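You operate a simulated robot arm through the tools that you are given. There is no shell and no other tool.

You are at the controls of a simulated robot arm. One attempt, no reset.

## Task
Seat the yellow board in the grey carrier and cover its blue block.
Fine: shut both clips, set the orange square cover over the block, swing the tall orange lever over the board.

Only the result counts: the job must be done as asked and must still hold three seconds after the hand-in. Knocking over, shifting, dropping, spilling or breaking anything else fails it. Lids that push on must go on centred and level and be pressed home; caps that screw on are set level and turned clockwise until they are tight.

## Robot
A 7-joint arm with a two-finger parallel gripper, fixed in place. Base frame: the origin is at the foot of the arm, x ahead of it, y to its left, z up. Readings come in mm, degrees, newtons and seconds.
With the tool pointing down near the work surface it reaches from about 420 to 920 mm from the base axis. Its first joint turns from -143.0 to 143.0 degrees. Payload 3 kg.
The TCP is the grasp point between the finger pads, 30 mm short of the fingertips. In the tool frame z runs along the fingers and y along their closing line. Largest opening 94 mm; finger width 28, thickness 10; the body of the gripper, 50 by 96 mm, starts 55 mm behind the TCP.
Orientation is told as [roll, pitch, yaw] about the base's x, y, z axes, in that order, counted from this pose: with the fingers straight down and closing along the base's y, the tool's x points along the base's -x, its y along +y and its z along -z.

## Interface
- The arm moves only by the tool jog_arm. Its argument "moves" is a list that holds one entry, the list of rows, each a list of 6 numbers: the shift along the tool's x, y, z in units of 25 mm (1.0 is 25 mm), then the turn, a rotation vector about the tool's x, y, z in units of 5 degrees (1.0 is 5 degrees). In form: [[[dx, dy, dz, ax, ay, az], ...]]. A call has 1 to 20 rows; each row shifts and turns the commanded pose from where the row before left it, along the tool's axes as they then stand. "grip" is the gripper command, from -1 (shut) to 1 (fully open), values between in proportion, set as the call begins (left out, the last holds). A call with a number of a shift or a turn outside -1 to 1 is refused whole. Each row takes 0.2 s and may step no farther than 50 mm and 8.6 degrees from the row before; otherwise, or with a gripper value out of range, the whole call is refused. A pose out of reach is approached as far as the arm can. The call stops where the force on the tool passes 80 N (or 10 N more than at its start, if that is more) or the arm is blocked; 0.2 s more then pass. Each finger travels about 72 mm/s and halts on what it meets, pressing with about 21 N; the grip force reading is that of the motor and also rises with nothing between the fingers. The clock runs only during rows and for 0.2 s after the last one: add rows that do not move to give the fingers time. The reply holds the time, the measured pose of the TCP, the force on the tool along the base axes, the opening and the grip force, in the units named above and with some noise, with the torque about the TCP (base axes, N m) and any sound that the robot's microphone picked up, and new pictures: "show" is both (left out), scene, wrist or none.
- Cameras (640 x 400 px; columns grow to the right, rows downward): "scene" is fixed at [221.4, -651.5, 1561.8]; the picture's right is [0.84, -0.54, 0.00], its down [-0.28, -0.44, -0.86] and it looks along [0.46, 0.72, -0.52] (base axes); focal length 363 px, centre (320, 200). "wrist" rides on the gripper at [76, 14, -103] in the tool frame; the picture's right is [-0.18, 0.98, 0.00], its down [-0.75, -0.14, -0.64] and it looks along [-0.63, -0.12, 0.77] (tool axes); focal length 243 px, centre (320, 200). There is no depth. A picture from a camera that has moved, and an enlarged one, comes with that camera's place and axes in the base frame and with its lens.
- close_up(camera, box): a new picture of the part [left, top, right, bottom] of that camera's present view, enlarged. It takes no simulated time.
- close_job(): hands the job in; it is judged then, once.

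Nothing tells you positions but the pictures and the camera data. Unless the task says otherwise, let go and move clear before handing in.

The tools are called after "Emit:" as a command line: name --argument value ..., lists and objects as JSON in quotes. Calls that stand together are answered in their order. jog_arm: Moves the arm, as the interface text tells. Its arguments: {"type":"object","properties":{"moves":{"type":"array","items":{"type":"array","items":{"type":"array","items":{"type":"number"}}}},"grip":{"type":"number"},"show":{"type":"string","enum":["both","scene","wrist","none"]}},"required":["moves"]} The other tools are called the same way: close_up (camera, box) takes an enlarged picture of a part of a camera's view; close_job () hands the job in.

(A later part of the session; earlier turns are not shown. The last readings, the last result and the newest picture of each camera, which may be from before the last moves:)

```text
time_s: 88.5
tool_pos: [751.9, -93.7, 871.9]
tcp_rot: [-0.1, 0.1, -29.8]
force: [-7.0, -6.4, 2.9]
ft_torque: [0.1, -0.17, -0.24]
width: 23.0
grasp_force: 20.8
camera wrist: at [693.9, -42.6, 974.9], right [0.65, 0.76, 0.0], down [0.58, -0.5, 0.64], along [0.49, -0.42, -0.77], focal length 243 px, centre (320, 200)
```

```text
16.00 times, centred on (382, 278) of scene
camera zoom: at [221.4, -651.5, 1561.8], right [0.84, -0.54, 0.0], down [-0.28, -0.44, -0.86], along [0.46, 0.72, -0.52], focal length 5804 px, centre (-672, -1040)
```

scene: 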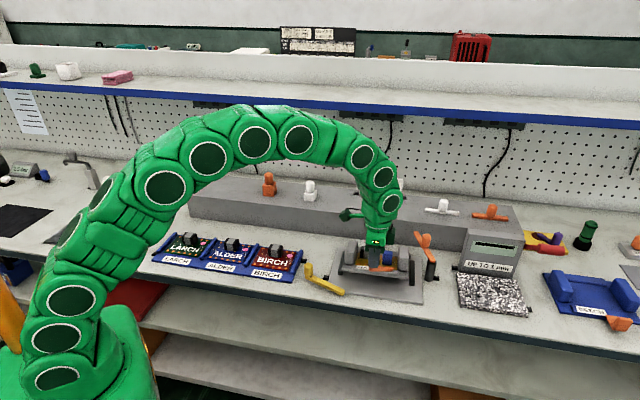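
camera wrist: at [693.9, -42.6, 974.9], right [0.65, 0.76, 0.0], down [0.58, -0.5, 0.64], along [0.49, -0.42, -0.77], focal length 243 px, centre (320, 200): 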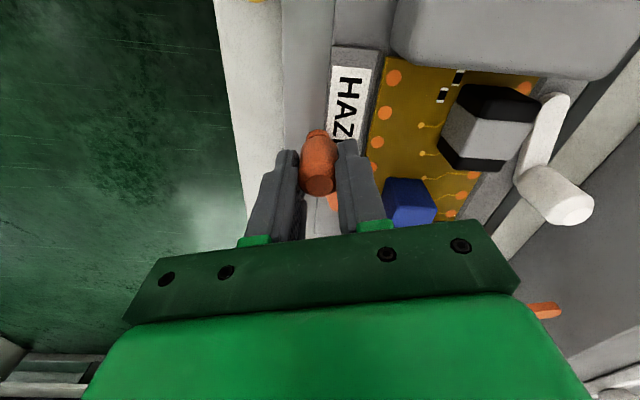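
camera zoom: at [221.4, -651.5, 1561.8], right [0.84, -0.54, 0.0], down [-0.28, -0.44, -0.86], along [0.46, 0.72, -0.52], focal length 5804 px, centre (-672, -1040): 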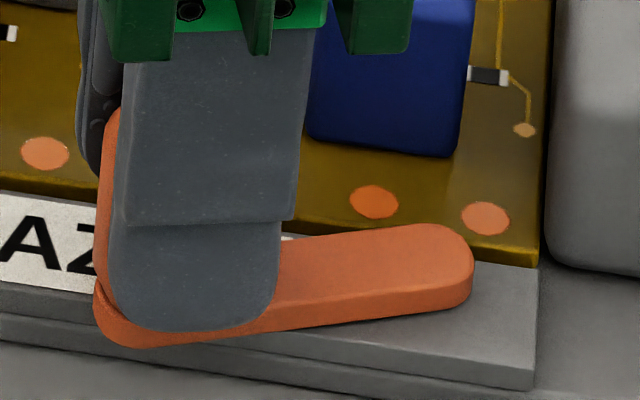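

The fingers slipped around the knob and the clip did not turn. I'll release, rise clear, and study the clip geometry again before another attempt.

Emit:
jog_arm --moves '[[[0, 0, 0, 0, 0, 0], [0, 0, 0, 0, 0, 0], [0, 0, 0, 0, 0, 0]]]' --grip 0.1 --show "none"

Emit:
jog_arm --moves '[[[0, 0, -0.5, 0, 0, 0], [0, 0, -0.8, 0, 0, 1], [0, 0, -0.8, 0, 0, 1], [0, 0, -0.8, 0, 0, 1], [0.5, 0.5, 0, 0, 0, 0], [0.5, 0.5, 0, 0, 0, 0], [0, 0, 0, 0, 0, 0]]]' --grip 0.1 --show "both"

Emit:
close_up --camera "wrist" --box '[220, 60, 420, 180]'

Emit:
close_up --camera "scene" --box '[362, 265, 402, 290]'

```text
time_s: 89.2
tool_pos: [753.0, -92.9, 871.1]
tcp_rot: [0.0, 0.1, -29.9]
force: [0.4, -0.2, -0.3]
ft_torque: [0.0, 0.01, 0.02]
width: 51.9
grasp_force: 0.1
```

```text
time_s: 90.8
tool_pos: [753.6, -56.6, 943.4]
tcp_rot: [0.0, 0.1, -44.9]
force: [-0.2, -0.2, -0.4]
ft_torque: [-0.03, 0.02, -0.01]
width: 51.3
grasp_force: 0.1
camera wrist: at [710.1, 7.2, 1047.9], right [0.82, 0.57, 0.0], down [0.43, -0.63, 0.64], along [0.36, -0.53, -0.77], focal length 243 px, centre (320, 200)
```

scene: 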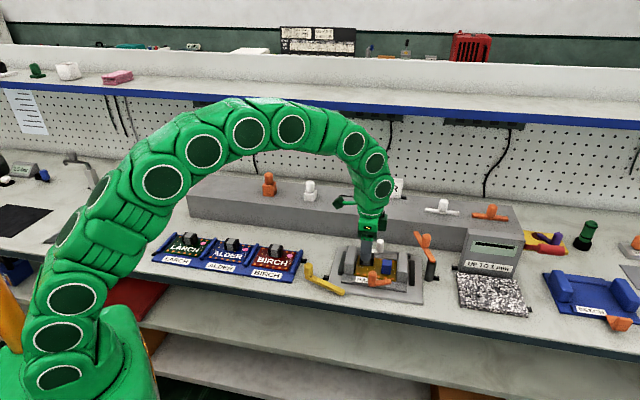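
wrist: 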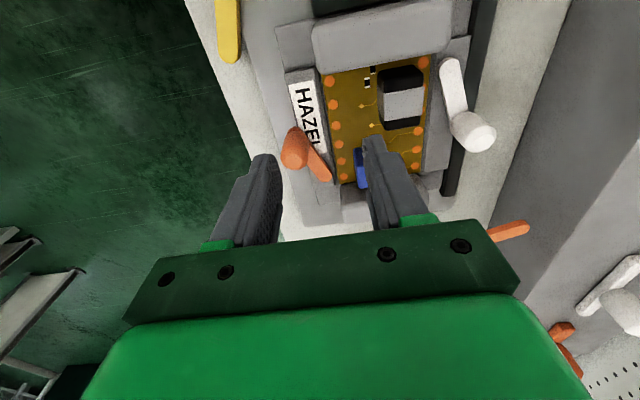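

```text
3.20 times, centred on (320, 120) of wrist
camera zoom: at [710.1, 7.2, 1047.9], right [0.82, 0.57, 0.0], down [0.43, -0.63, 0.64], along [0.36, -0.53, -0.77], focal length 776 px, centre (320, 456)
```

zoom: 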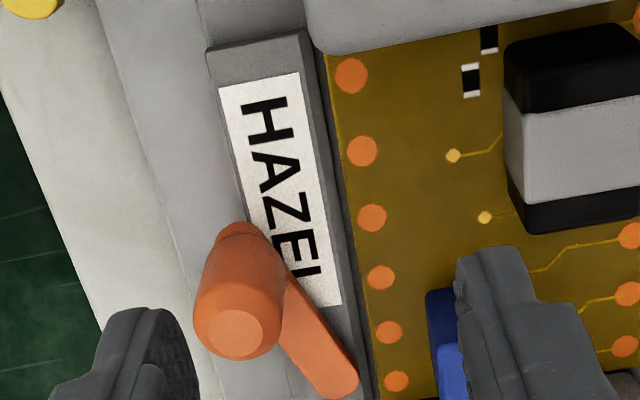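

```text
16.00 times, centred on (382, 278) of scene
camera zoom: at [221.4, -651.5, 1561.8], right [0.84, -0.54, 0.0], down [-0.28, -0.44, -0.86], along [0.46, 0.72, -0.52], focal length 5804 px, centre (-672, -1040)
```

zoom: 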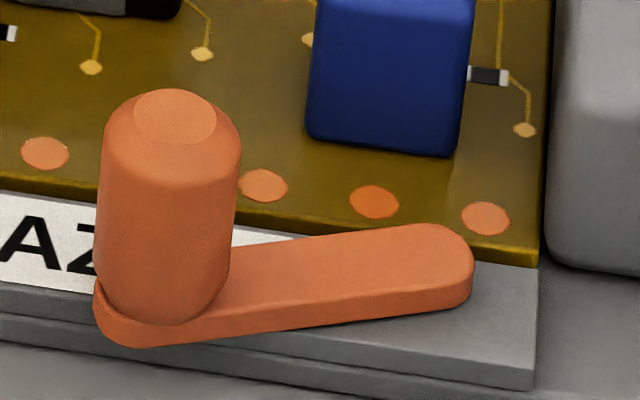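

Emit:
close_up --camera "wrist" --box '[276, 76, 356, 126]'

Emit:
close_up --camera "wrist" --box '[276, 120, 356, 190]'

Emit:
close_up --camera "scene" --box '[348, 265, 388, 290]'

Emit:
close_up --camera "scene" --box '[380, 265, 420, 290]'

```text
8.00 times, centred on (316, 101) of wrist
camera zoom: at [710.1, 7.2, 1047.9], right [0.82, 0.57, 0.0], down [0.43, -0.63, 0.64], along [0.36, -0.53, -0.77], focal length 1941 px, centre (352, 992)
```

zoom: 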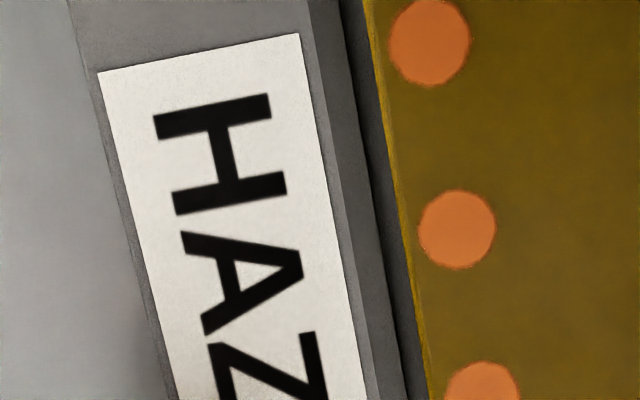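

```text
5.71 times, centred on (316, 155) of wrist
camera zoom: at [710.1, 7.2, 1047.9], right [0.82, 0.57, 0.0], down [0.43, -0.63, 0.64], along [0.36, -0.53, -0.77], focal length 1386 px, centre (343, 457)
```

zoom: 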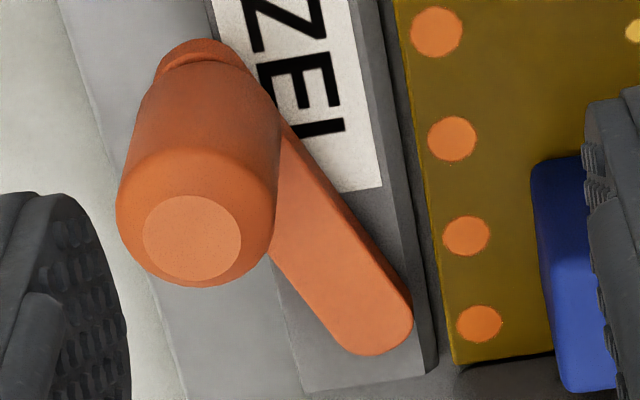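

```text
16.00 times, centred on (368, 278) of scene
camera zoom: at [221.4, -651.5, 1561.8], right [0.84, -0.54, 0.0], down [-0.28, -0.44, -0.86], along [0.46, 0.72, -0.52], focal length 5804 px, centre (-448, -1040)
```

zoom: 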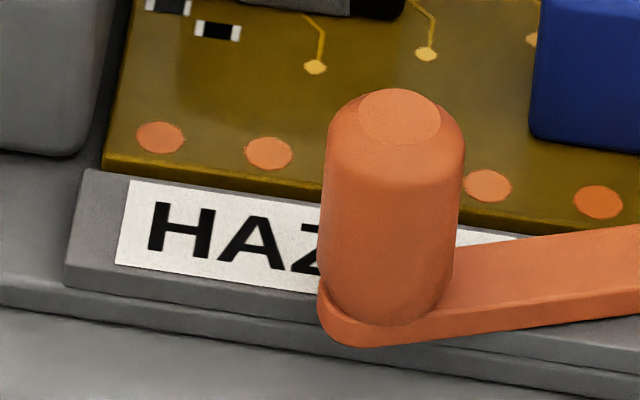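

```text
16.00 times, centred on (400, 278) of scene
camera zoom: at [221.4, -651.5, 1561.8], right [0.84, -0.54, 0.0], down [-0.28, -0.44, -0.86], along [0.46, 0.72, -0.52], focal length 5804 px, centre (-960, -1040)
```

zoom: 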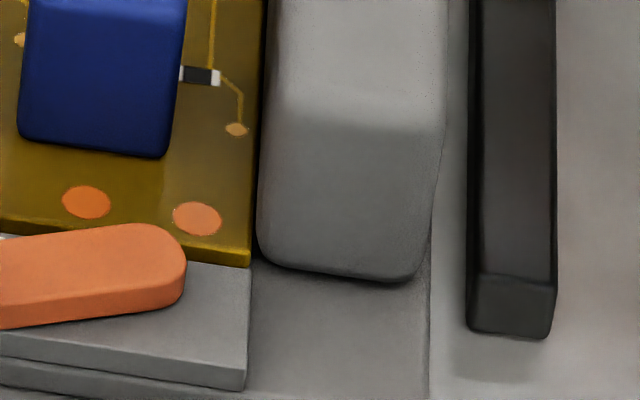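

The board sits properly, about 1–2 mm below the ledge tops, so nothing blocks the clip. The remaining explanation is a stiff pivot under the knob, so I'll push on the far end of the orange arm instead, with the rear stop taking the load.

Emit:
jog_arm --moves '[[[-0.67, -0.53, 0, 0, 0, 0], [-0.67, -0.53, 0, 0, 0, 0], [-0.67, -0.53, 0, 0, 0, 0], [-0.67, -0.53, 0, 0, 0, 0], [0, 0, 0.9, 0, 0, 0], [0, 0, 0.9, 0, 0, 0], [0, 0, 0.8, 0, 0, 0], [0, 0, 0.6, 0, 0, 0], [0, 0, 0, 0, 0, 0]]]' --grip -1 --show "wrist"

Emit:
close_up --camera "wrist" --box '[230, 60, 470, 220]'

Emit:
close_up --camera "scene" --box '[350, 250, 430, 300]'

```text
time_s: 92.8
tool_pos: [764.7, -142.6, 864.3]
tcp_rot: [-0.1, 0.1, -44.9]
force: [-0.1, 0.2, -0.6]
ft_torque: [-0.02, -0.01, 0.01]
width: 0.3
grasp_force: 21.1
camera wrist: at [720.0, -77.7, 967.1], right [0.82, 0.57, 0.0], down [0.44, -0.63, 0.64], along [0.36, -0.53, -0.77], focal length 243 px, centre (320, 200)
```

wrist: 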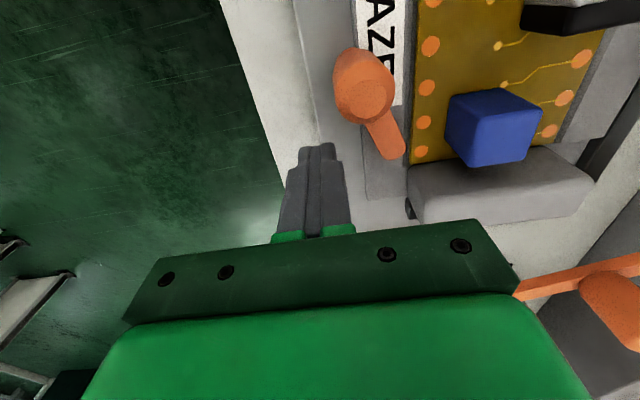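

```text
2.50 times, centred on (350, 140) of wrist
camera zoom: at [720.0, -77.7, 967.1], right [0.82, 0.57, 0.0], down [0.44, -0.63, 0.64], along [0.36, -0.53, -0.77], focal length 606 px, centre (245, 350)
```

zoom: 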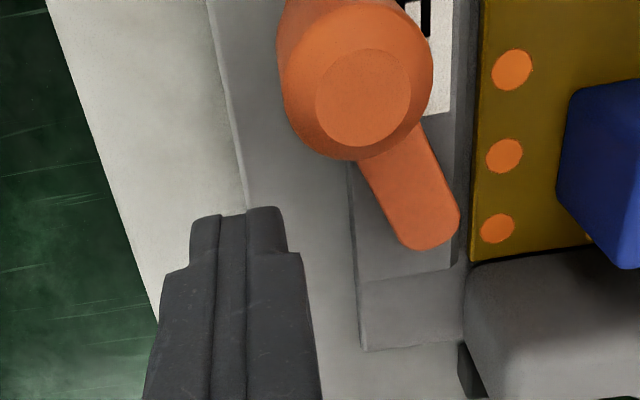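

```text
8.00 times, centred on (390, 275) of scene
camera zoom: at [221.4, -651.5, 1561.8], right [0.84, -0.54, 0.0], down [-0.28, -0.44, -0.86], along [0.46, 0.72, -0.52], focal length 2902 px, centre (-240, -400)
```

zoom: 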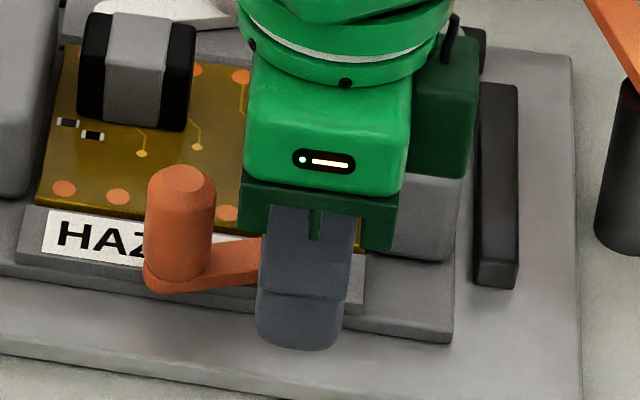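

Emit:
jog_arm --moves '[[[0, 0, 0.24, 0, 0, 0], [0, 0.3, 0, 0, 0, 0], [0, 0.3, 0, 0, 0, 0], [0, 0, 0, 0, 0, 0]]]' --show "none"

Emit:
jog_arm --moves '[[[0, 0.15, 0, 0, 0, 0], [0, 0.1, 0, 0, 0, 0], [0, 0, 0, 0, 0, 0]]]' --show "wrist"

Emit:
close_up --camera "wrist" --box '[230, 60, 470, 220]'

```text
time_s: 93.8
tool_pos: [774.2, -131.9, 858.2]
tcp_rot: [0.0, -0.1, -44.9]
force: [-0.5, -0.8, -0.1]
ft_torque: [0.01, 0.0, -0.01]
width: 0.1
grasp_force: 21.2
```

```text
time_s: 94.7
tool_pos: [777.7, -127.7, 857.7]
tcp_rot: [-0.1, 0.0, -44.9]
force: [0.2, -0.2, 1.0]
ft_torque: [0.01, 0.0, -0.02]
width: 0.0
grasp_force: 20.8
camera wrist: at [734.4, -63.2, 961.9], right [0.82, 0.57, 0.0], down [0.43, -0.63, 0.64], along [0.36, -0.53, -0.77], focal length 243 px, centre (320, 200)
```

wrist: 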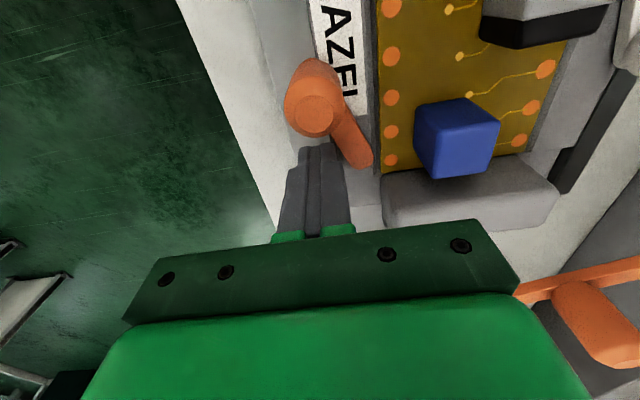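

```text
2.50 times, centred on (350, 140) of wrist
camera zoom: at [734.4, -63.2, 961.9], right [0.82, 0.57, 0.0], down [0.43, -0.63, 0.64], along [0.36, -0.53, -0.77], focal length 606 px, centre (245, 350)
```

zoom: 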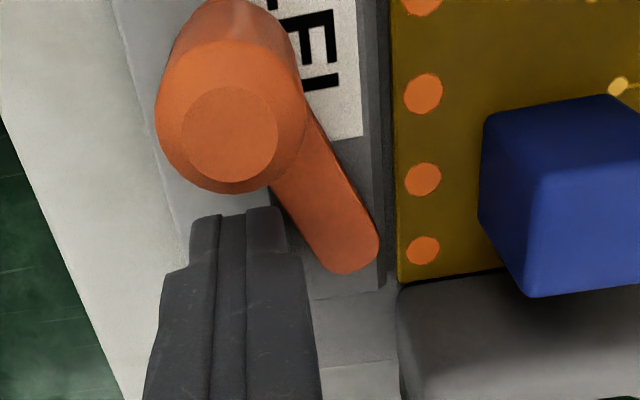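

Emit:
jog_arm --moves '[[[0, 0.1, 0, 0, 0, 0], [0, 0.1, 0, 0, 0, 0], [0, 0, 0, 0, 0, 0]]]' --show "none"

Emit:
jog_arm --moves '[[[0, 0.1, 0, 0, 0, 0], [0, 0.1, 0, 0, 0, 0], [0, 0, 0, 0, 0, 0]]]' --show "wrist"

Emit:
close_up --camera "wrist" --box '[230, 60, 470, 220]'

Emit:
close_up --camera "scene" --box '[350, 250, 430, 300]'

```text
time_s: 95.5
tool_pos: [780.3, -127.1, 857.7]
tcp_rot: [-0.2, 0.0, -45.0]
force: [-37.4, -38.1, 9.0]
ft_torque: [-0.96, 1.06, 0.68]
width: 0.0
grasp_force: 20.6
```

```text
time_s: 95.9
tool_pos: [780.7, -127.3, 858.0]
tcp_rot: [-0.4, 0.1, -45.0]
force: [-13.0, -10.1, 1.5]
ft_torque: [-0.24, 0.36, 0.2]
width: 0.0
grasp_force: 21.0
stopped in row 2: the force on the tool passed its limit at 84 N (the readings are from after the stop); the commanded pose is now the measured one
camera wrist: at [737.6, -62.7, 961.1], right [0.82, 0.57, -0.01], down [0.44, -0.63, 0.64], along [0.36, -0.53, -0.77], focal length 243 px, centre (320, 200)
```

wrist: 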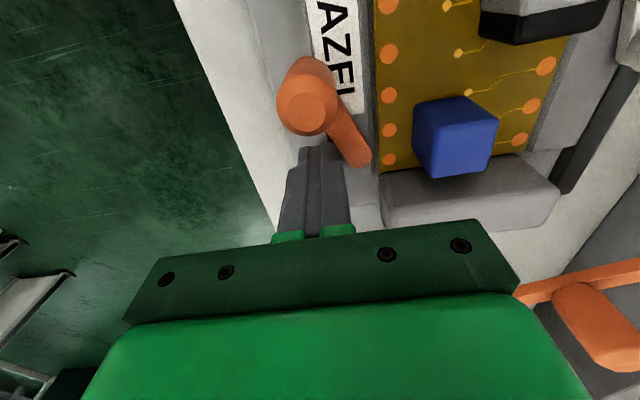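

```text
2.50 times, centred on (350, 140) of wrist
camera zoom: at [737.6, -62.7, 961.1], right [0.82, 0.57, -0.01], down [0.44, -0.63, 0.64], along [0.36, -0.53, -0.77], focal length 606 px, centre (245, 350)
```

zoom: 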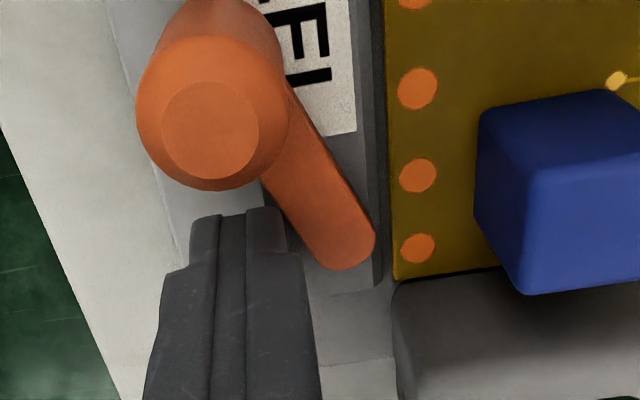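

```text
8.00 times, centred on (390, 275) of scene
camera zoom: at [221.4, -651.5, 1561.8], right [0.84, -0.54, 0.0], down [-0.28, -0.44, -0.86], along [0.46, 0.72, -0.52], focal length 2902 px, centre (-240, -400)
```

zoom: 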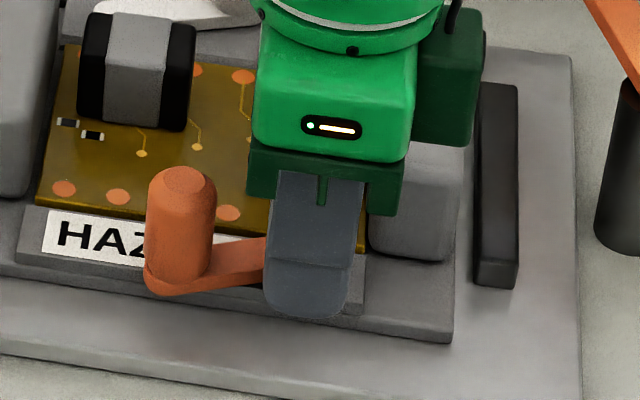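

Emit:
close_up --camera "scene" --box '[362, 265, 402, 290]'

Emit:
close_up --camera "wrist" --box '[270, 40, 400, 180]'

```text
16.00 times, centred on (382, 278) of scene
camera zoom: at [221.4, -651.5, 1561.8], right [0.84, -0.54, 0.0], down [-0.28, -0.44, -0.86], along [0.46, 0.72, -0.52], focal length 5804 px, centre (-672, -1040)
```

zoom: 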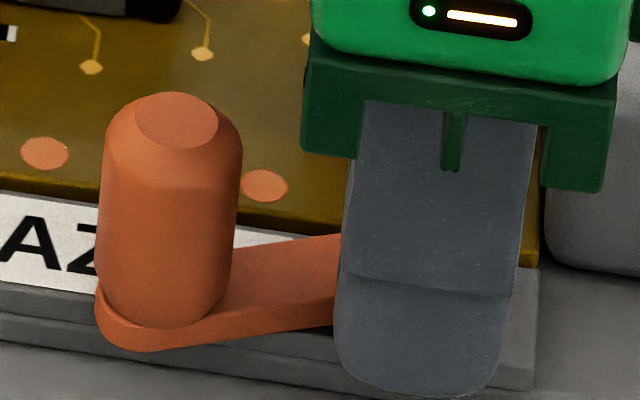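

```text
2.86 times, centred on (335, 110) of wrist
camera zoom: at [737.6, -62.7, 961.1], right [0.82, 0.57, -0.01], down [0.44, -0.63, 0.64], along [0.36, -0.53, -0.77], focal length 693 px, centre (277, 457)
```

zoom: 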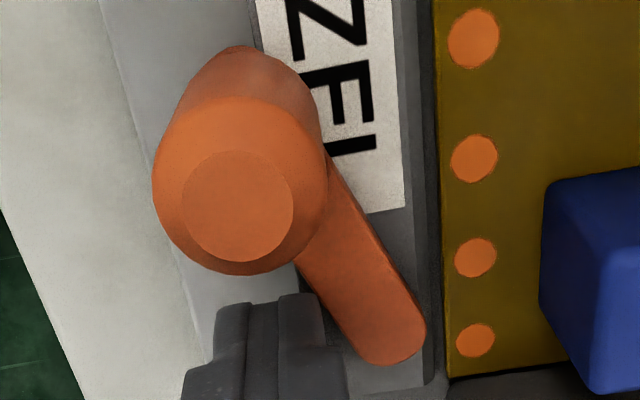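

The clip stays put even with 84 N on its arm, so something is blocking it. The board may not be fully down, so I'll retreat and probe heights by touch, first on the front ledge and then on the board surface.

Emit:
jog_arm --moves '[[[0, -0.4, 0, -0.06, 0, 0], [0, -0.6, 0, 0, 0, 0], [0, 0, -0.6, 0, 0, 0], [0, 0, -0.8, 0, 0, 0], [0.8, 0.5, 0, 0, 0, 0], [0.8, 0.5, 0, 0, 0, 0], [0.8, 0.5, 0, 0, 0, 0], [0.62, 0.14, 0, 0, 0, 0], [0, 0, 0, 0, 0, 0]]]' --grip -1 --show "wrist"

Emit:
close_up --camera "wrist" --box '[200, 20, 440, 220]'

Emit:
close_up --camera "scene" --box '[340, 235, 430, 300]'

```text
time_s: 97.3
tool_pos: [757.9, -115.0, 897.2]
tcp_rot: [0.0, -1.1, -45.3]
force: [1.5, -21.1, -2.2]
ft_torque: [-0.59, -0.02, 0.03]
width: 0.0
grasp_force: 21.4
stopped in row 7: the force on the tool passed its limit at 104 N (the readings are from after the stop); the commanded pose is now the measured one
camera wrist: at [712.4, -49.4, 999.3], right [0.83, 0.56, 0.0], down [0.42, -0.63, 0.66], along [0.37, -0.54, -0.75], focal length 243 px, centre (320, 200)
```

wrist: 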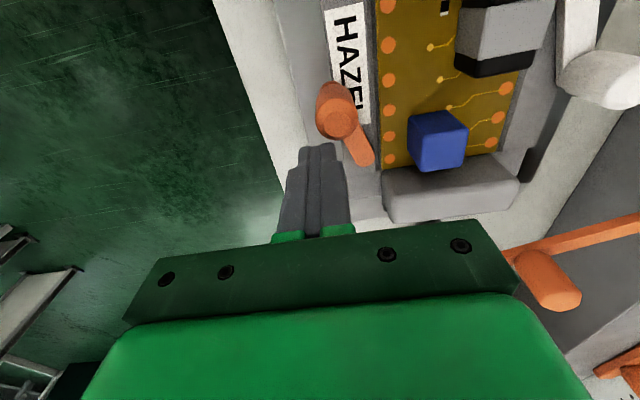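

```text
2.00 times, centred on (320, 120) of wrist
camera zoom: at [712.4, -49.4, 999.3], right [0.83, 0.56, 0.0], down [0.42, -0.63, 0.66], along [0.37, -0.54, -0.75], focal length 485 px, centre (320, 360)
```

zoom: 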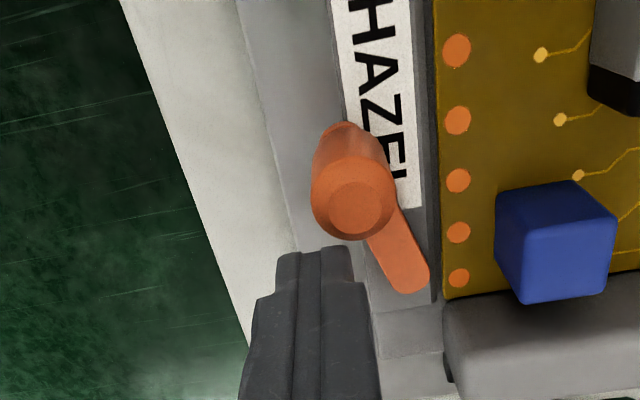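

```text
6.15 times, centred on (385, 268) of scene
camera zoom: at [221.4, -651.5, 1561.8], right [0.84, -0.54, 0.0], down [-0.28, -0.44, -0.86], along [0.46, 0.72, -0.52], focal length 2232 px, centre (-80, -215)
```

zoom: 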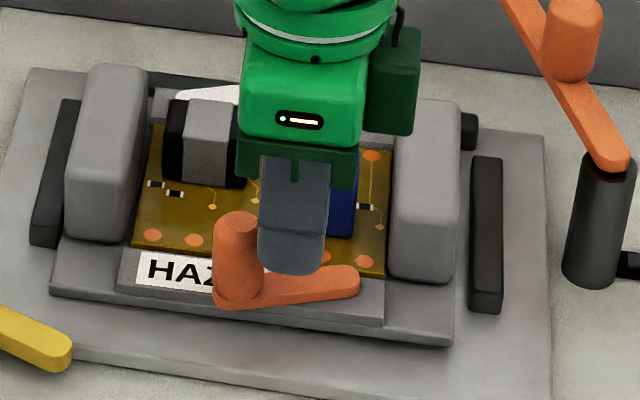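

I hadn't raised far enough and brushed the orange knob. I'll move away from it first, then rise well clear and straighten the tool.

Emit:
jog_arm --moves '[[[-0.3, -0.4, 0, 0, 0, 0], [-0.1, -0.6, 0, 0, 0.11, -0.03], [0, -0.4, 0, 0, 0.11, -0.03], [0, 0, -0.9, 0, 0, 0], [0, 0, -0.9, 0, 0, 0], [0, 0, -0.9, 0, 0, 0], [0, 0, 0, 0, 0, 0]]]' --grip -1 --show "wrist"

Emit:
close_up --camera "scene" --box '[320, 225, 450, 310]'

Emit:
close_up --camera "scene" --box '[362, 265, 402, 290]'

```text
time_s: 98.9
tool_pos: [737.8, -142.8, 965.4]
tcp_rot: [-0.1, 0.2, -45.0]
force: [-0.5, 1.0, 0.5]
ft_torque: [0.0, 0.01, -0.01]
width: 0.2
grasp_force: 21.2
camera wrist: at [694.8, -79.8, 1069.2], right [0.82, 0.57, 0.0], down [0.44, -0.63, 0.64], along [0.36, -0.53, -0.77], focal length 243 px, centre (320, 200)
```

wrist: 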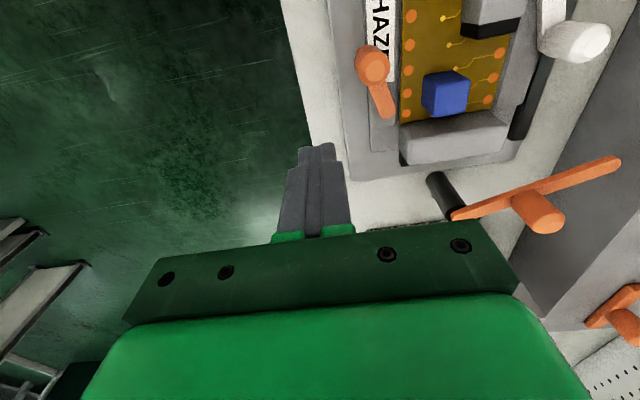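

```text
4.71 times, centred on (385, 268) of scene
camera zoom: at [221.4, -651.5, 1561.8], right [0.84, -0.54, 0.0], down [-0.28, -0.44, -0.86], along [0.46, 0.72, -0.52], focal length 1707 px, centre (14, -118)
```

zoom: 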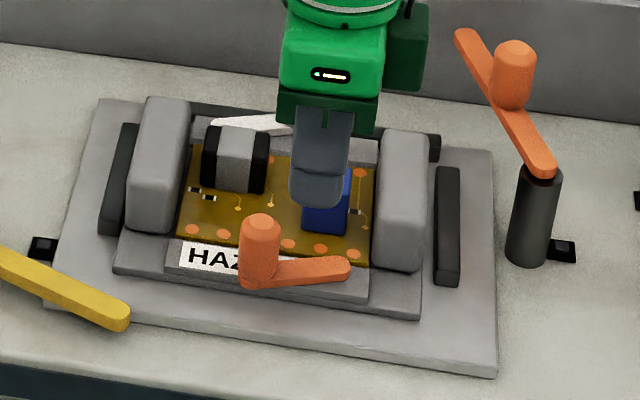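

```text
16.00 times, centred on (382, 278) of scene
camera zoom: at [221.4, -651.5, 1561.8], right [0.84, -0.54, 0.0], down [-0.28, -0.44, -0.86], along [0.46, 0.72, -0.52], focal length 5804 px, centre (-672, -1040)
```

zoom: 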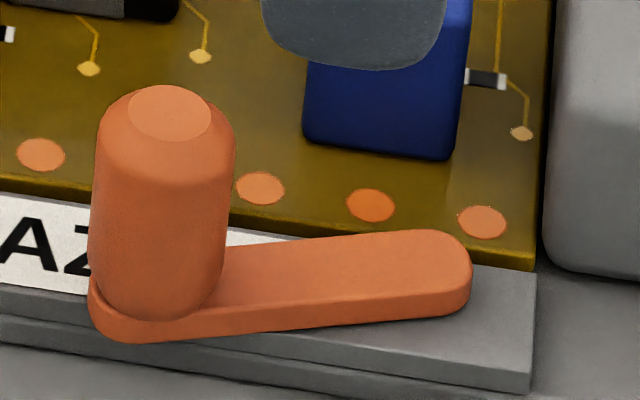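

Now it makes sense: the clips act like latches with the pivot partway along the arm, so the knobs must swing outward for the short end to cross over the board; inward is just their open stop. I'll try the white one by pushing its knob toward the back, which the rear stop braces.

Emit:
jog_arm --moves '[[[0.07, 0.85, 0, 0, 0, 0], [0.07, 0.85, 0, 0, 0, 0], [0.07, 0.85, 0, 0, 0, 0], [0.07, 0.85, 0, 0, 0, 0], [0.07, 0.85, 0, 0, 0, 0], [0.07, 0.85, 0, 0, 0, 0], [0.07, 0.85, 0, 0, 0, 0], [0.07, 0.75, 0, 0, 0, 0], [0, 0, 0, 0, 0, 0]]]' --grip -1 --show "wrist"

Emit:
close_up --camera "wrist" --box '[200, 20, 460, 220]'

```text
time_s: 100.9
tool_pos: [847.7, -17.3, 966.5]
tcp_rot: [0.0, 0.1, -45.0]
force: [0.0, 0.9, -0.6]
ft_torque: [0.01, 0.02, 0.02]
width: 0.0
grasp_force: 21.7
camera wrist: at [803.5, 47.3, 1069.9], right [0.83, 0.56, 0.0], down [0.43, -0.63, 0.64], along [0.36, -0.53, -0.77], focal length 243 px, centre (320, 200)
```

wrist: 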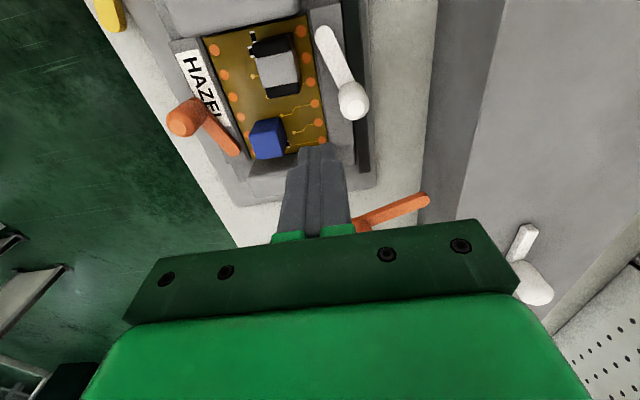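

```text
2.00 times, centred on (330, 120) of wrist
camera zoom: at [803.5, 47.3, 1069.9], right [0.83, 0.56, 0.0], down [0.43, -0.63, 0.64], along [0.36, -0.53, -0.77], focal length 485 px, centre (300, 360)
```

zoom: 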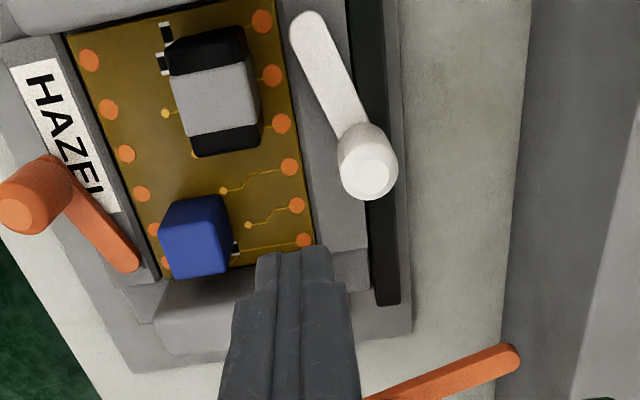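

Emit:
jog_arm --moves '[[[0, 0, 0.9, 0, 0, 0], [0, 0, 0.9, 0, 0, 0], [0, 0, 0.9, 0, 0, 0], [0, 0, 0.9, 0, 0, 0], [0, 0, 0, 0, 0, 0]]]' --grip -1 --show "wrist"

Emit:
jog_arm --moves '[[[0, 0.2, 0, 0, 0, 0], [0, 0.2, 0, 0, 0, 0], [0, 0, 0, 0, 0, 0]]]' --grip -1 --show "wrist"

Emit:
close_up --camera "wrist" --box '[180, 20, 440, 220]'

Emit:
close_up --camera "scene" --box '[340, 225, 430, 290]'

```text
time_s: 102.1
tool_pos: [846.4, -17.2, 875.2]
tcp_rot: [0.0, 0.3, -45.0]
force: [-0.3, 0.2, 0.3]
ft_torque: [0.01, 0.01, 0.02]
width: 0.0
grasp_force: 21.4
camera wrist: at [803.2, 47.3, 978.5], right [0.82, 0.57, 0.0], down [0.44, -0.63, 0.64], along [0.36, -0.53, -0.77], focal length 243 px, centre (320, 200)
```

wrist: 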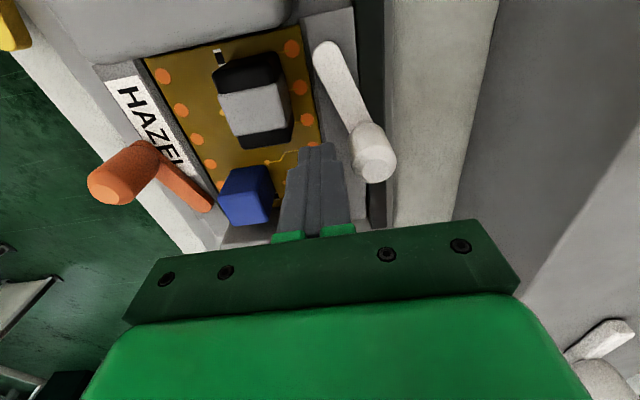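

```text
time_s: 102.9
tool_pos: [851.9, -9.0, 875.2]
tcp_rot: [-0.1, 0.1, -45.1]
force: [-0.4, -2.1, 0.6]
ft_torque: [-0.01, -0.01, 0.01]
width: 0.1
grasp_force: 21.0
camera wrist: at [809.7, 54.5, 979.3], right [0.82, 0.57, 0.0], down [0.43, -0.63, 0.64], along [0.36, -0.53, -0.77], focal length 243 px, centre (320, 200)
```

wrist: 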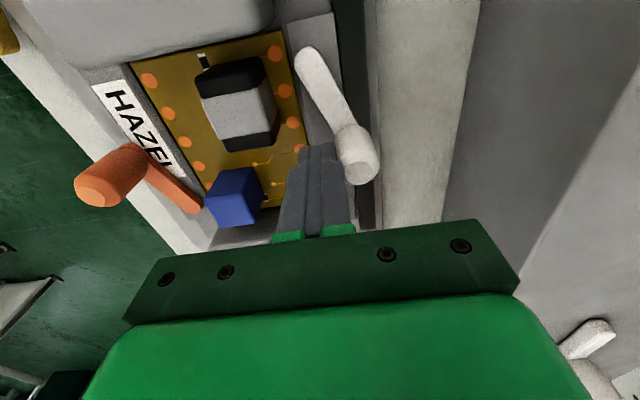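

```text
2.00 times, centred on (310, 120) of wrist
camera zoom: at [809.7, 54.5, 979.3], right [0.82, 0.57, 0.0], down [0.43, -0.63, 0.64], along [0.36, -0.53, -0.77], focal length 485 px, centre (340, 360)
```

zoom: 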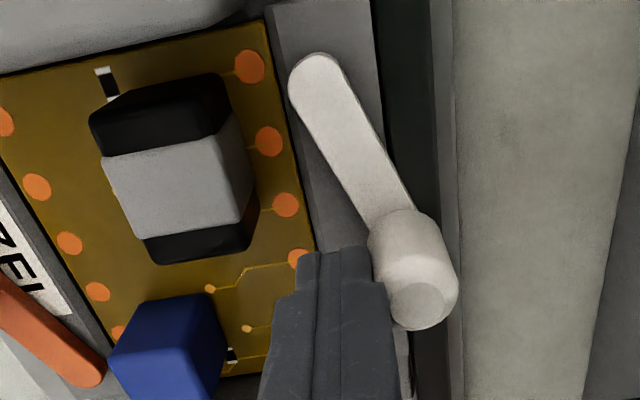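

```text
6.15 times, centred on (385, 258) of scene
camera zoom: at [221.4, -651.5, 1561.8], right [0.84, -0.54, 0.0], down [-0.28, -0.44, -0.86], along [0.46, 0.72, -0.52], focal length 2232 px, centre (-80, -154)
```

zoom: 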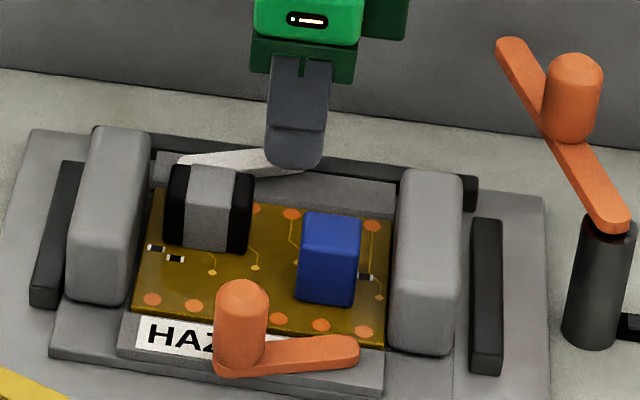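

In contact with the white knob's front side. Pushing toward the back now.

Emit:
jog_arm --moves '[[[0, 0.1, 0, 0, 0, 0], [0, 0.1, 0, 0, 0, 0], [0, 0, 0, 0, 0, 0]]]' --grip -1 --show "none"

Emit:
jog_arm --moves '[[[0, 0.1, 0, 0, 0, 0], [0, 0.1, 0, 0, 0, 0], [0, 0, 0, 0, 0, 0]]]' --grip -1 --show "wrist"

Emit:
close_up --camera "wrist" --box '[180, 20, 440, 220]'

```text
time_s: 103.7
tool_pos: [857.0, -4.0, 876.6]
tcp_rot: [-0.1, 0.2, -45.0]
force: [0.6, 0.0, -0.4]
ft_torque: [0.01, -0.01, 0.04]
width: 0.0
grasp_force: 20.7
```

```text
time_s: 104.5
tool_pos: [861.9, -2.5, 874.1]
tcp_rot: [0.0, 0.2, -45.1]
force: [-0.5, 0.1, 0.2]
ft_torque: [-0.03, 0.0, -0.01]
width: 0.0
grasp_force: 21.0
camera wrist: at [817.7, 61.3, 978.6], right [0.83, 0.56, 0.0], down [0.43, -0.63, 0.64], along [0.36, -0.53, -0.77], focal length 243 px, centre (320, 200)
```

wrist: 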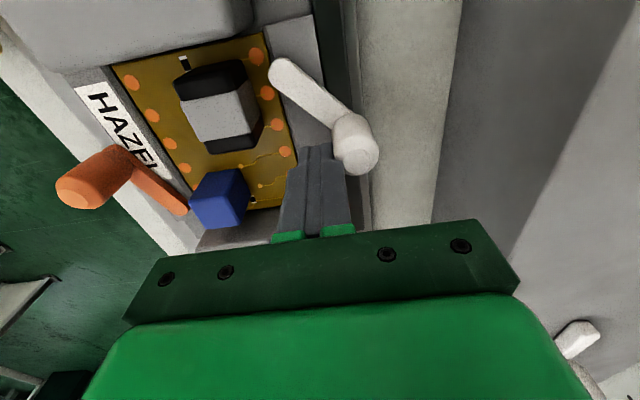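

```text
2.00 times, centred on (310, 120) of wrist
camera zoom: at [817.7, 61.3, 978.6], right [0.83, 0.56, 0.0], down [0.43, -0.63, 0.64], along [0.36, -0.53, -0.77], focal length 485 px, centre (340, 360)
```

zoom: 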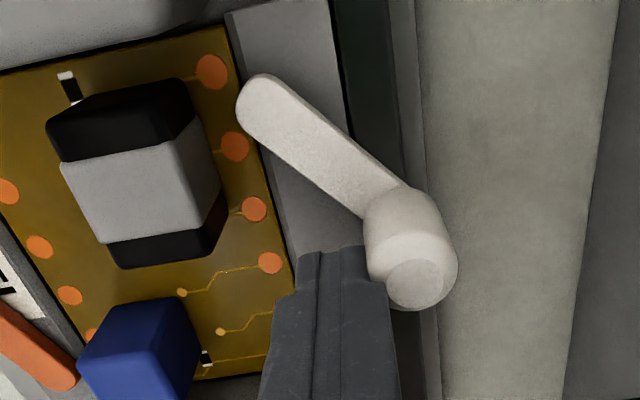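

That's it: the white clip turns freely this way, with its short end now swinging in over the board edge. I'll continue until it stops.

Emit:
jog_arm --moves '[[[0, 0.15, 0, 0, 0, 0], [0, 0.15, 0, 0, 0, 0], [0, 0, 0, 0, 0, 0]]]' --grip -1 --show "none"

Emit:
jog_arm --moves '[[[0, 0.15, 0, 0, 0, 0], [0, 0.15, 0, 0, 0, 0], [0, 0, 0, 0, 0, 0]]]' --grip -1 --show "wrist"

Emit:
close_up --camera "wrist" --box '[180, 20, 440, 220]'

```text
time_s: 105.3
tool_pos: [864.9, 2.6, 874.3]
tcp_rot: [-0.1, 0.1, -45.0]
force: [-3.4, -1.4, -2.0]
ft_torque: [-0.06, 0.03, 0.04]
width: 0.1
grasp_force: 21.1
```

```text
time_s: 106.1
tool_pos: [872.0, 7.2, 873.5]
tcp_rot: [0.0, 0.0, -44.9]
force: [1.4, 0.6, 0.0]
ft_torque: [-0.02, -0.04, 0.02]
width: 0.0
grasp_force: 21.3
camera wrist: at [828.6, 71.8, 977.7], right [0.82, 0.57, 0.0], down [0.43, -0.63, 0.64], along [0.36, -0.53, -0.77], focal length 243 px, centre (320, 200)
```

wrist: 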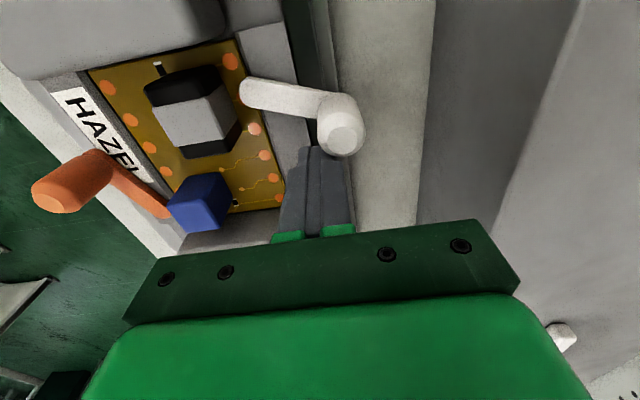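

```text
2.00 times, centred on (310, 120) of wrist
camera zoom: at [828.6, 71.8, 977.7], right [0.82, 0.57, 0.0], down [0.43, -0.63, 0.64], along [0.36, -0.53, -0.77], focal length 485 px, centre (340, 360)
```

zoom: 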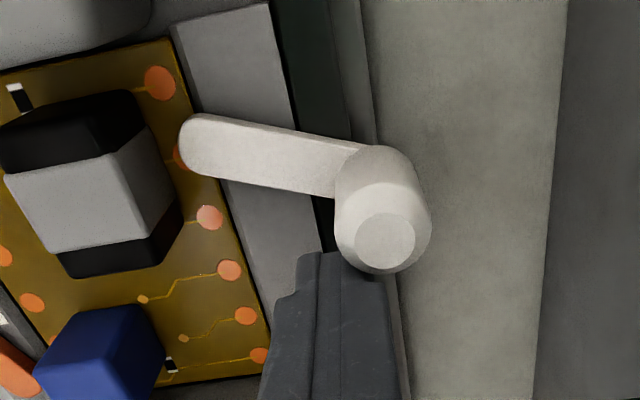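

The clip has turned about 50° with almost no resistance. I'll step around to the knob's right side and push it left to finish the swing.

Emit:
jog_arm --moves '[[[-0.5, 0, 0, 0, 0, 0], [0, 0.65, 0, 0, 0, 0], [0, 0, 0, 0, 0, 0]]]' --grip -1 --show "none"

Emit:
jog_arm --moves '[[[0.3, 0, 0, 0, 0, 0], [0.3, 0, 0, 0, 0, 0], [0.2, 0, 0, 0, 0, 0], [0, 0, 0, 0, 0, 0]]]' --grip -1 --show "wrist"

Emit:
close_up --camera "wrist" --box '[150, 20, 410, 220]'

Emit:
close_up --camera "scene" --box '[340, 225, 430, 290]'

```text
time_s: 106.9
tool_pos: [892.6, 9.9, 873.0]
tcp_rot: [-0.1, 0.2, -45.1]
force: [0.2, -0.9, 0.7]
ft_torque: [-0.03, -0.01, -0.03]
width: 0.0
grasp_force: 21.1
```

```text
time_s: 107.9
tool_pos: [878.1, 24.6, 874.6]
tcp_rot: [-0.1, 0.1, -45.0]
force: [0.4, -0.4, 0.3]
ft_torque: [-0.03, -0.04, -0.01]
width: 0.0
grasp_force: 20.8
camera wrist: at [834.5, 88.9, 978.0], right [0.82, 0.57, 0.0], down [0.43, -0.63, 0.64], along [0.36, -0.53, -0.77], focal length 243 px, centre (320, 200)
```

wrist: 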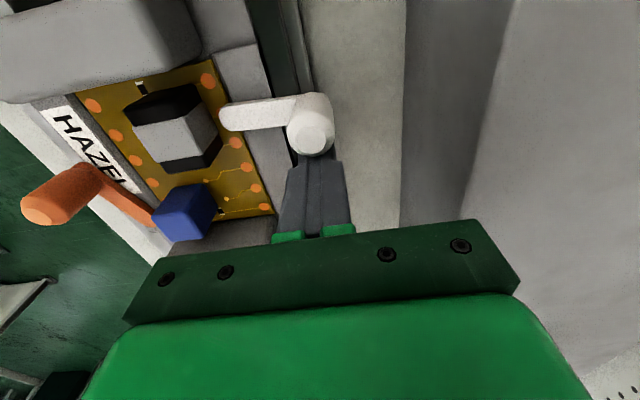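

```text
2.00 times, centred on (280, 120) of wrist
camera zoom: at [834.5, 88.9, 978.0], right [0.82, 0.57, 0.0], down [0.43, -0.63, 0.64], along [0.36, -0.53, -0.77], focal length 485 px, centre (400, 360)
```

zoom: 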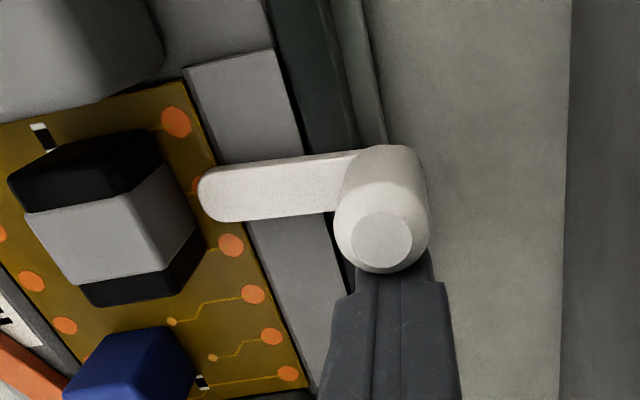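

```text
6.15 times, centred on (385, 258) of scene
camera zoom: at [221.4, -651.5, 1561.8], right [0.84, -0.54, 0.0], down [-0.28, -0.44, -0.86], along [0.46, 0.72, -0.52], focal length 2232 px, centre (-80, -154)
```

zoom: 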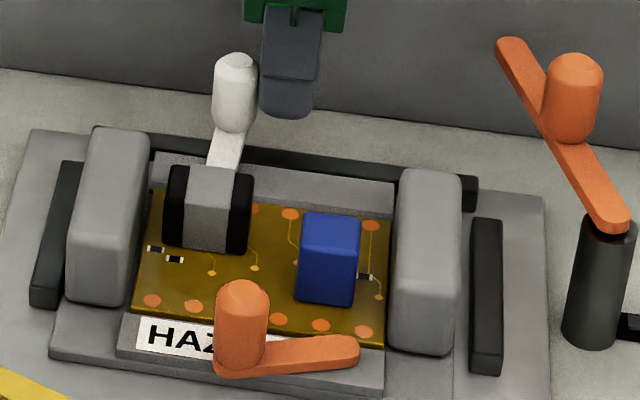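

Emit:
jog_arm --moves '[[[0.1, 0, 0, 0, 0, 0], [0.1, 0, 0, 0, 0, 0], [0, 0, 0, 0, 0, 0]]]' --grip -1 --show "wrist"

Emit:
close_up --camera "wrist" --box '[150, 20, 410, 220]'

```text
time_s: 108.7
tool_pos: [875.2, 26.0, 874.5]
tcp_rot: [0.0, 0.0, -45.1]
force: [26.2, -15.7, 2.3]
ft_torque: [-0.21, -0.58, -0.16]
width: 0.1
grasp_force: 20.7
camera wrist: at [831.2, 90.9, 978.2], right [0.83, 0.56, 0.0], down [0.43, -0.63, 0.64], along [0.36, -0.53, -0.77], focal length 243 px, centre (320, 200)
```

wrist: 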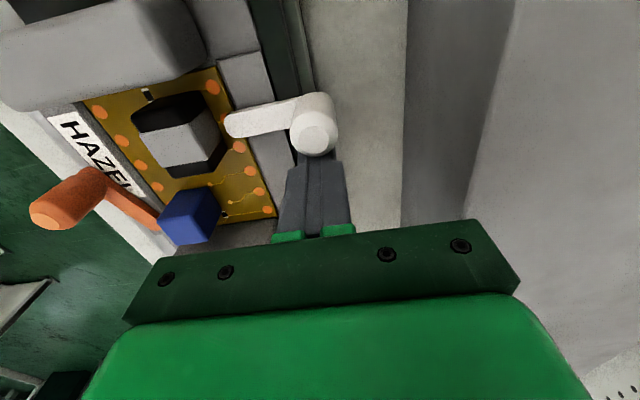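

```text
2.00 times, centred on (280, 120) of wrist
camera zoom: at [831.2, 90.9, 978.2], right [0.83, 0.56, 0.0], down [0.43, -0.63, 0.64], along [0.36, -0.53, -0.77], focal length 485 px, centre (400, 360)
```

zoom: 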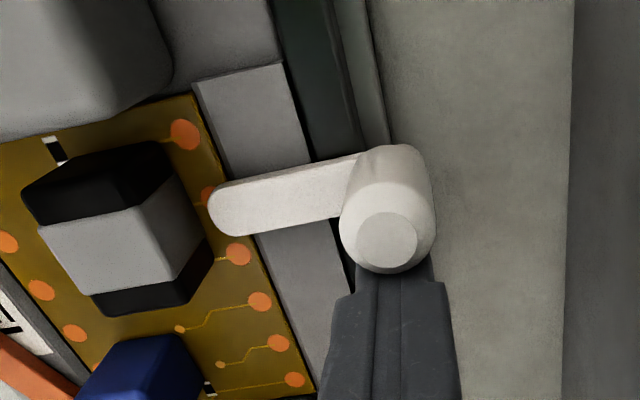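

Firm resistance now: the white clip is at its closed stop, with the short end over the board edge. I'll back away to the right, rise well clear, and inspect.

Emit:
jog_arm --moves '[[[-0.3, 0, 0, 0, 0, 0], [-0.5, 0, 0, 0, 0, 0], [0, 0, -0.9, 0, 0, 0], [0, 0, -0.9, 0, 0, 0], [0, 0, -0.9, 0, 0, 0], [0, 0, -0.9, 0, 0, 0], [0.9, -0.9, 0, 0, 0, 0], [0.9, -0.9, 0, 0, 0, 0], [0.5, -0.9, 0, 0, 0, 0], [0, 0, 0, 0, 0, 0]]]' --grip -1 --show "wrist"

Emit:
close_up --camera "wrist" --box '[180, 0, 440, 200]'

Emit:
close_up --camera "scene" --box '[320, 225, 450, 310]'

```text
time_s: 110.9
tool_pos: [799.6, 6.6, 966.7]
tcp_rot: [-0.1, 0.0, -44.9]
force: [0.4, -0.5, 0.2]
ft_torque: [-0.02, 0.0, -0.03]
width: 0.0
grasp_force: 20.6
camera wrist: at [756.4, 70.9, 1069.8], right [0.82, 0.57, 0.0], down [0.43, -0.63, 0.64], along [0.36, -0.53, -0.77], focal length 243 px, centre (320, 200)
```

wrist: 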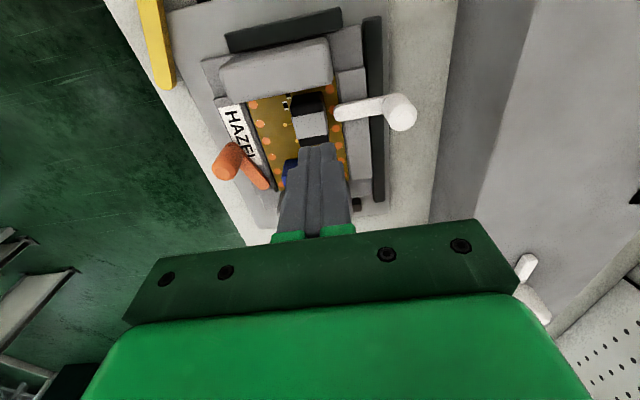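

```text
2.00 times, centred on (310, 100) of wrist
camera zoom: at [756.4, 70.9, 1069.8], right [0.82, 0.57, 0.0], down [0.43, -0.63, 0.64], along [0.36, -0.53, -0.77], focal length 485 px, centre (340, 400)
```

zoom: 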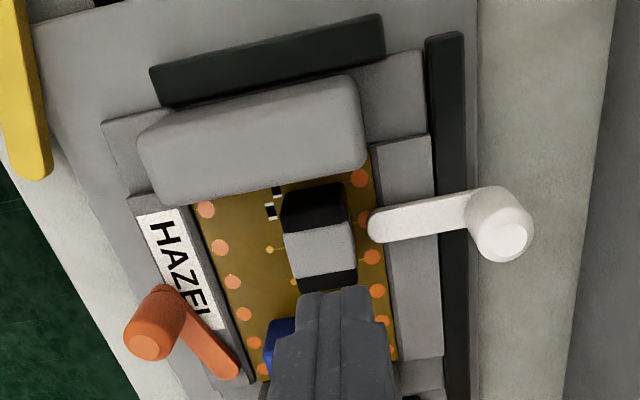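

```text
4.71 times, centred on (385, 268) of scene
camera zoom: at [221.4, -651.5, 1561.8], right [0.84, -0.54, 0.0], down [-0.28, -0.44, -0.86], along [0.46, 0.72, -0.52], focal length 1707 px, centre (14, -118)
```

zoom: 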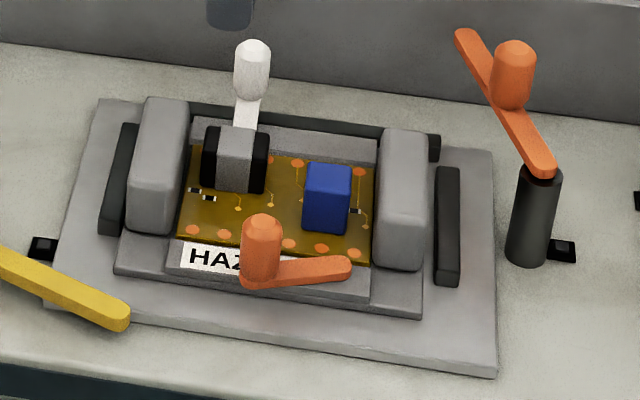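

The white clip is properly shut. For the orange clip I'll come down behind its knob and sweep it outward to the front, then right.

Emit:
jog_arm --moves '[[[-0.44, -0.79, 0, 0, 0, 0], [-0.44, -0.79, 0, 0, 0, 0], [-0.44, -0.79, 0, 0, 0, 0], [-0.41, -0.79, 0, 0, 0, 0], [0, 0, 0, 0, 0, 0]]]' --grip -1 --show "wrist"

Emit:
close_up --camera "wrist" --box '[180, 0, 440, 200]'

```text
time_s: 112.1
tool_pos: [775.0, -77.6, 965.7]
tcp_rot: [-0.1, 0.2, -45.0]
force: [-0.3, -0.4, 0.4]
ft_torque: [-0.02, 0.03, 0.05]
width: 0.0
grasp_force: 20.9
camera wrist: at [732.5, -14.5, 1069.0], right [0.82, 0.57, 0.0], down [0.44, -0.63, 0.64], along [0.36, -0.53, -0.77], focal length 243 px, centre (320, 200)
```

wrist: 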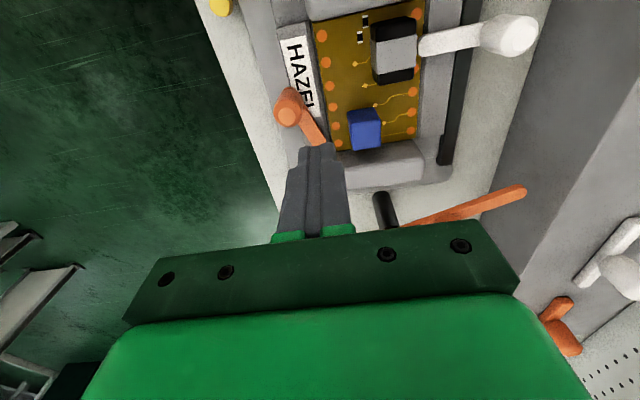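

```text
2.00 times, centred on (310, 100) of wrist
camera zoom: at [732.5, -14.5, 1069.0], right [0.82, 0.57, 0.0], down [0.44, -0.63, 0.64], along [0.36, -0.53, -0.77], focal length 485 px, centre (340, 400)
```

zoom: 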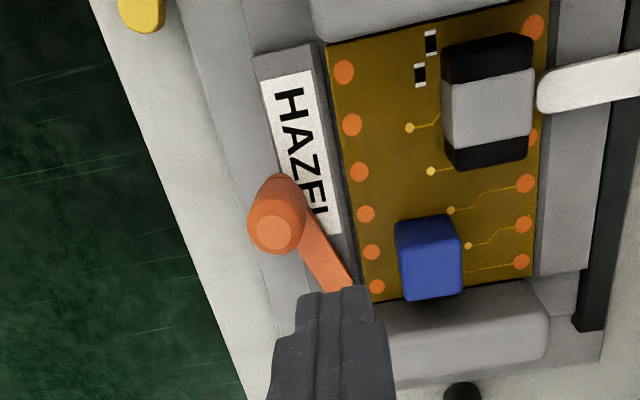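

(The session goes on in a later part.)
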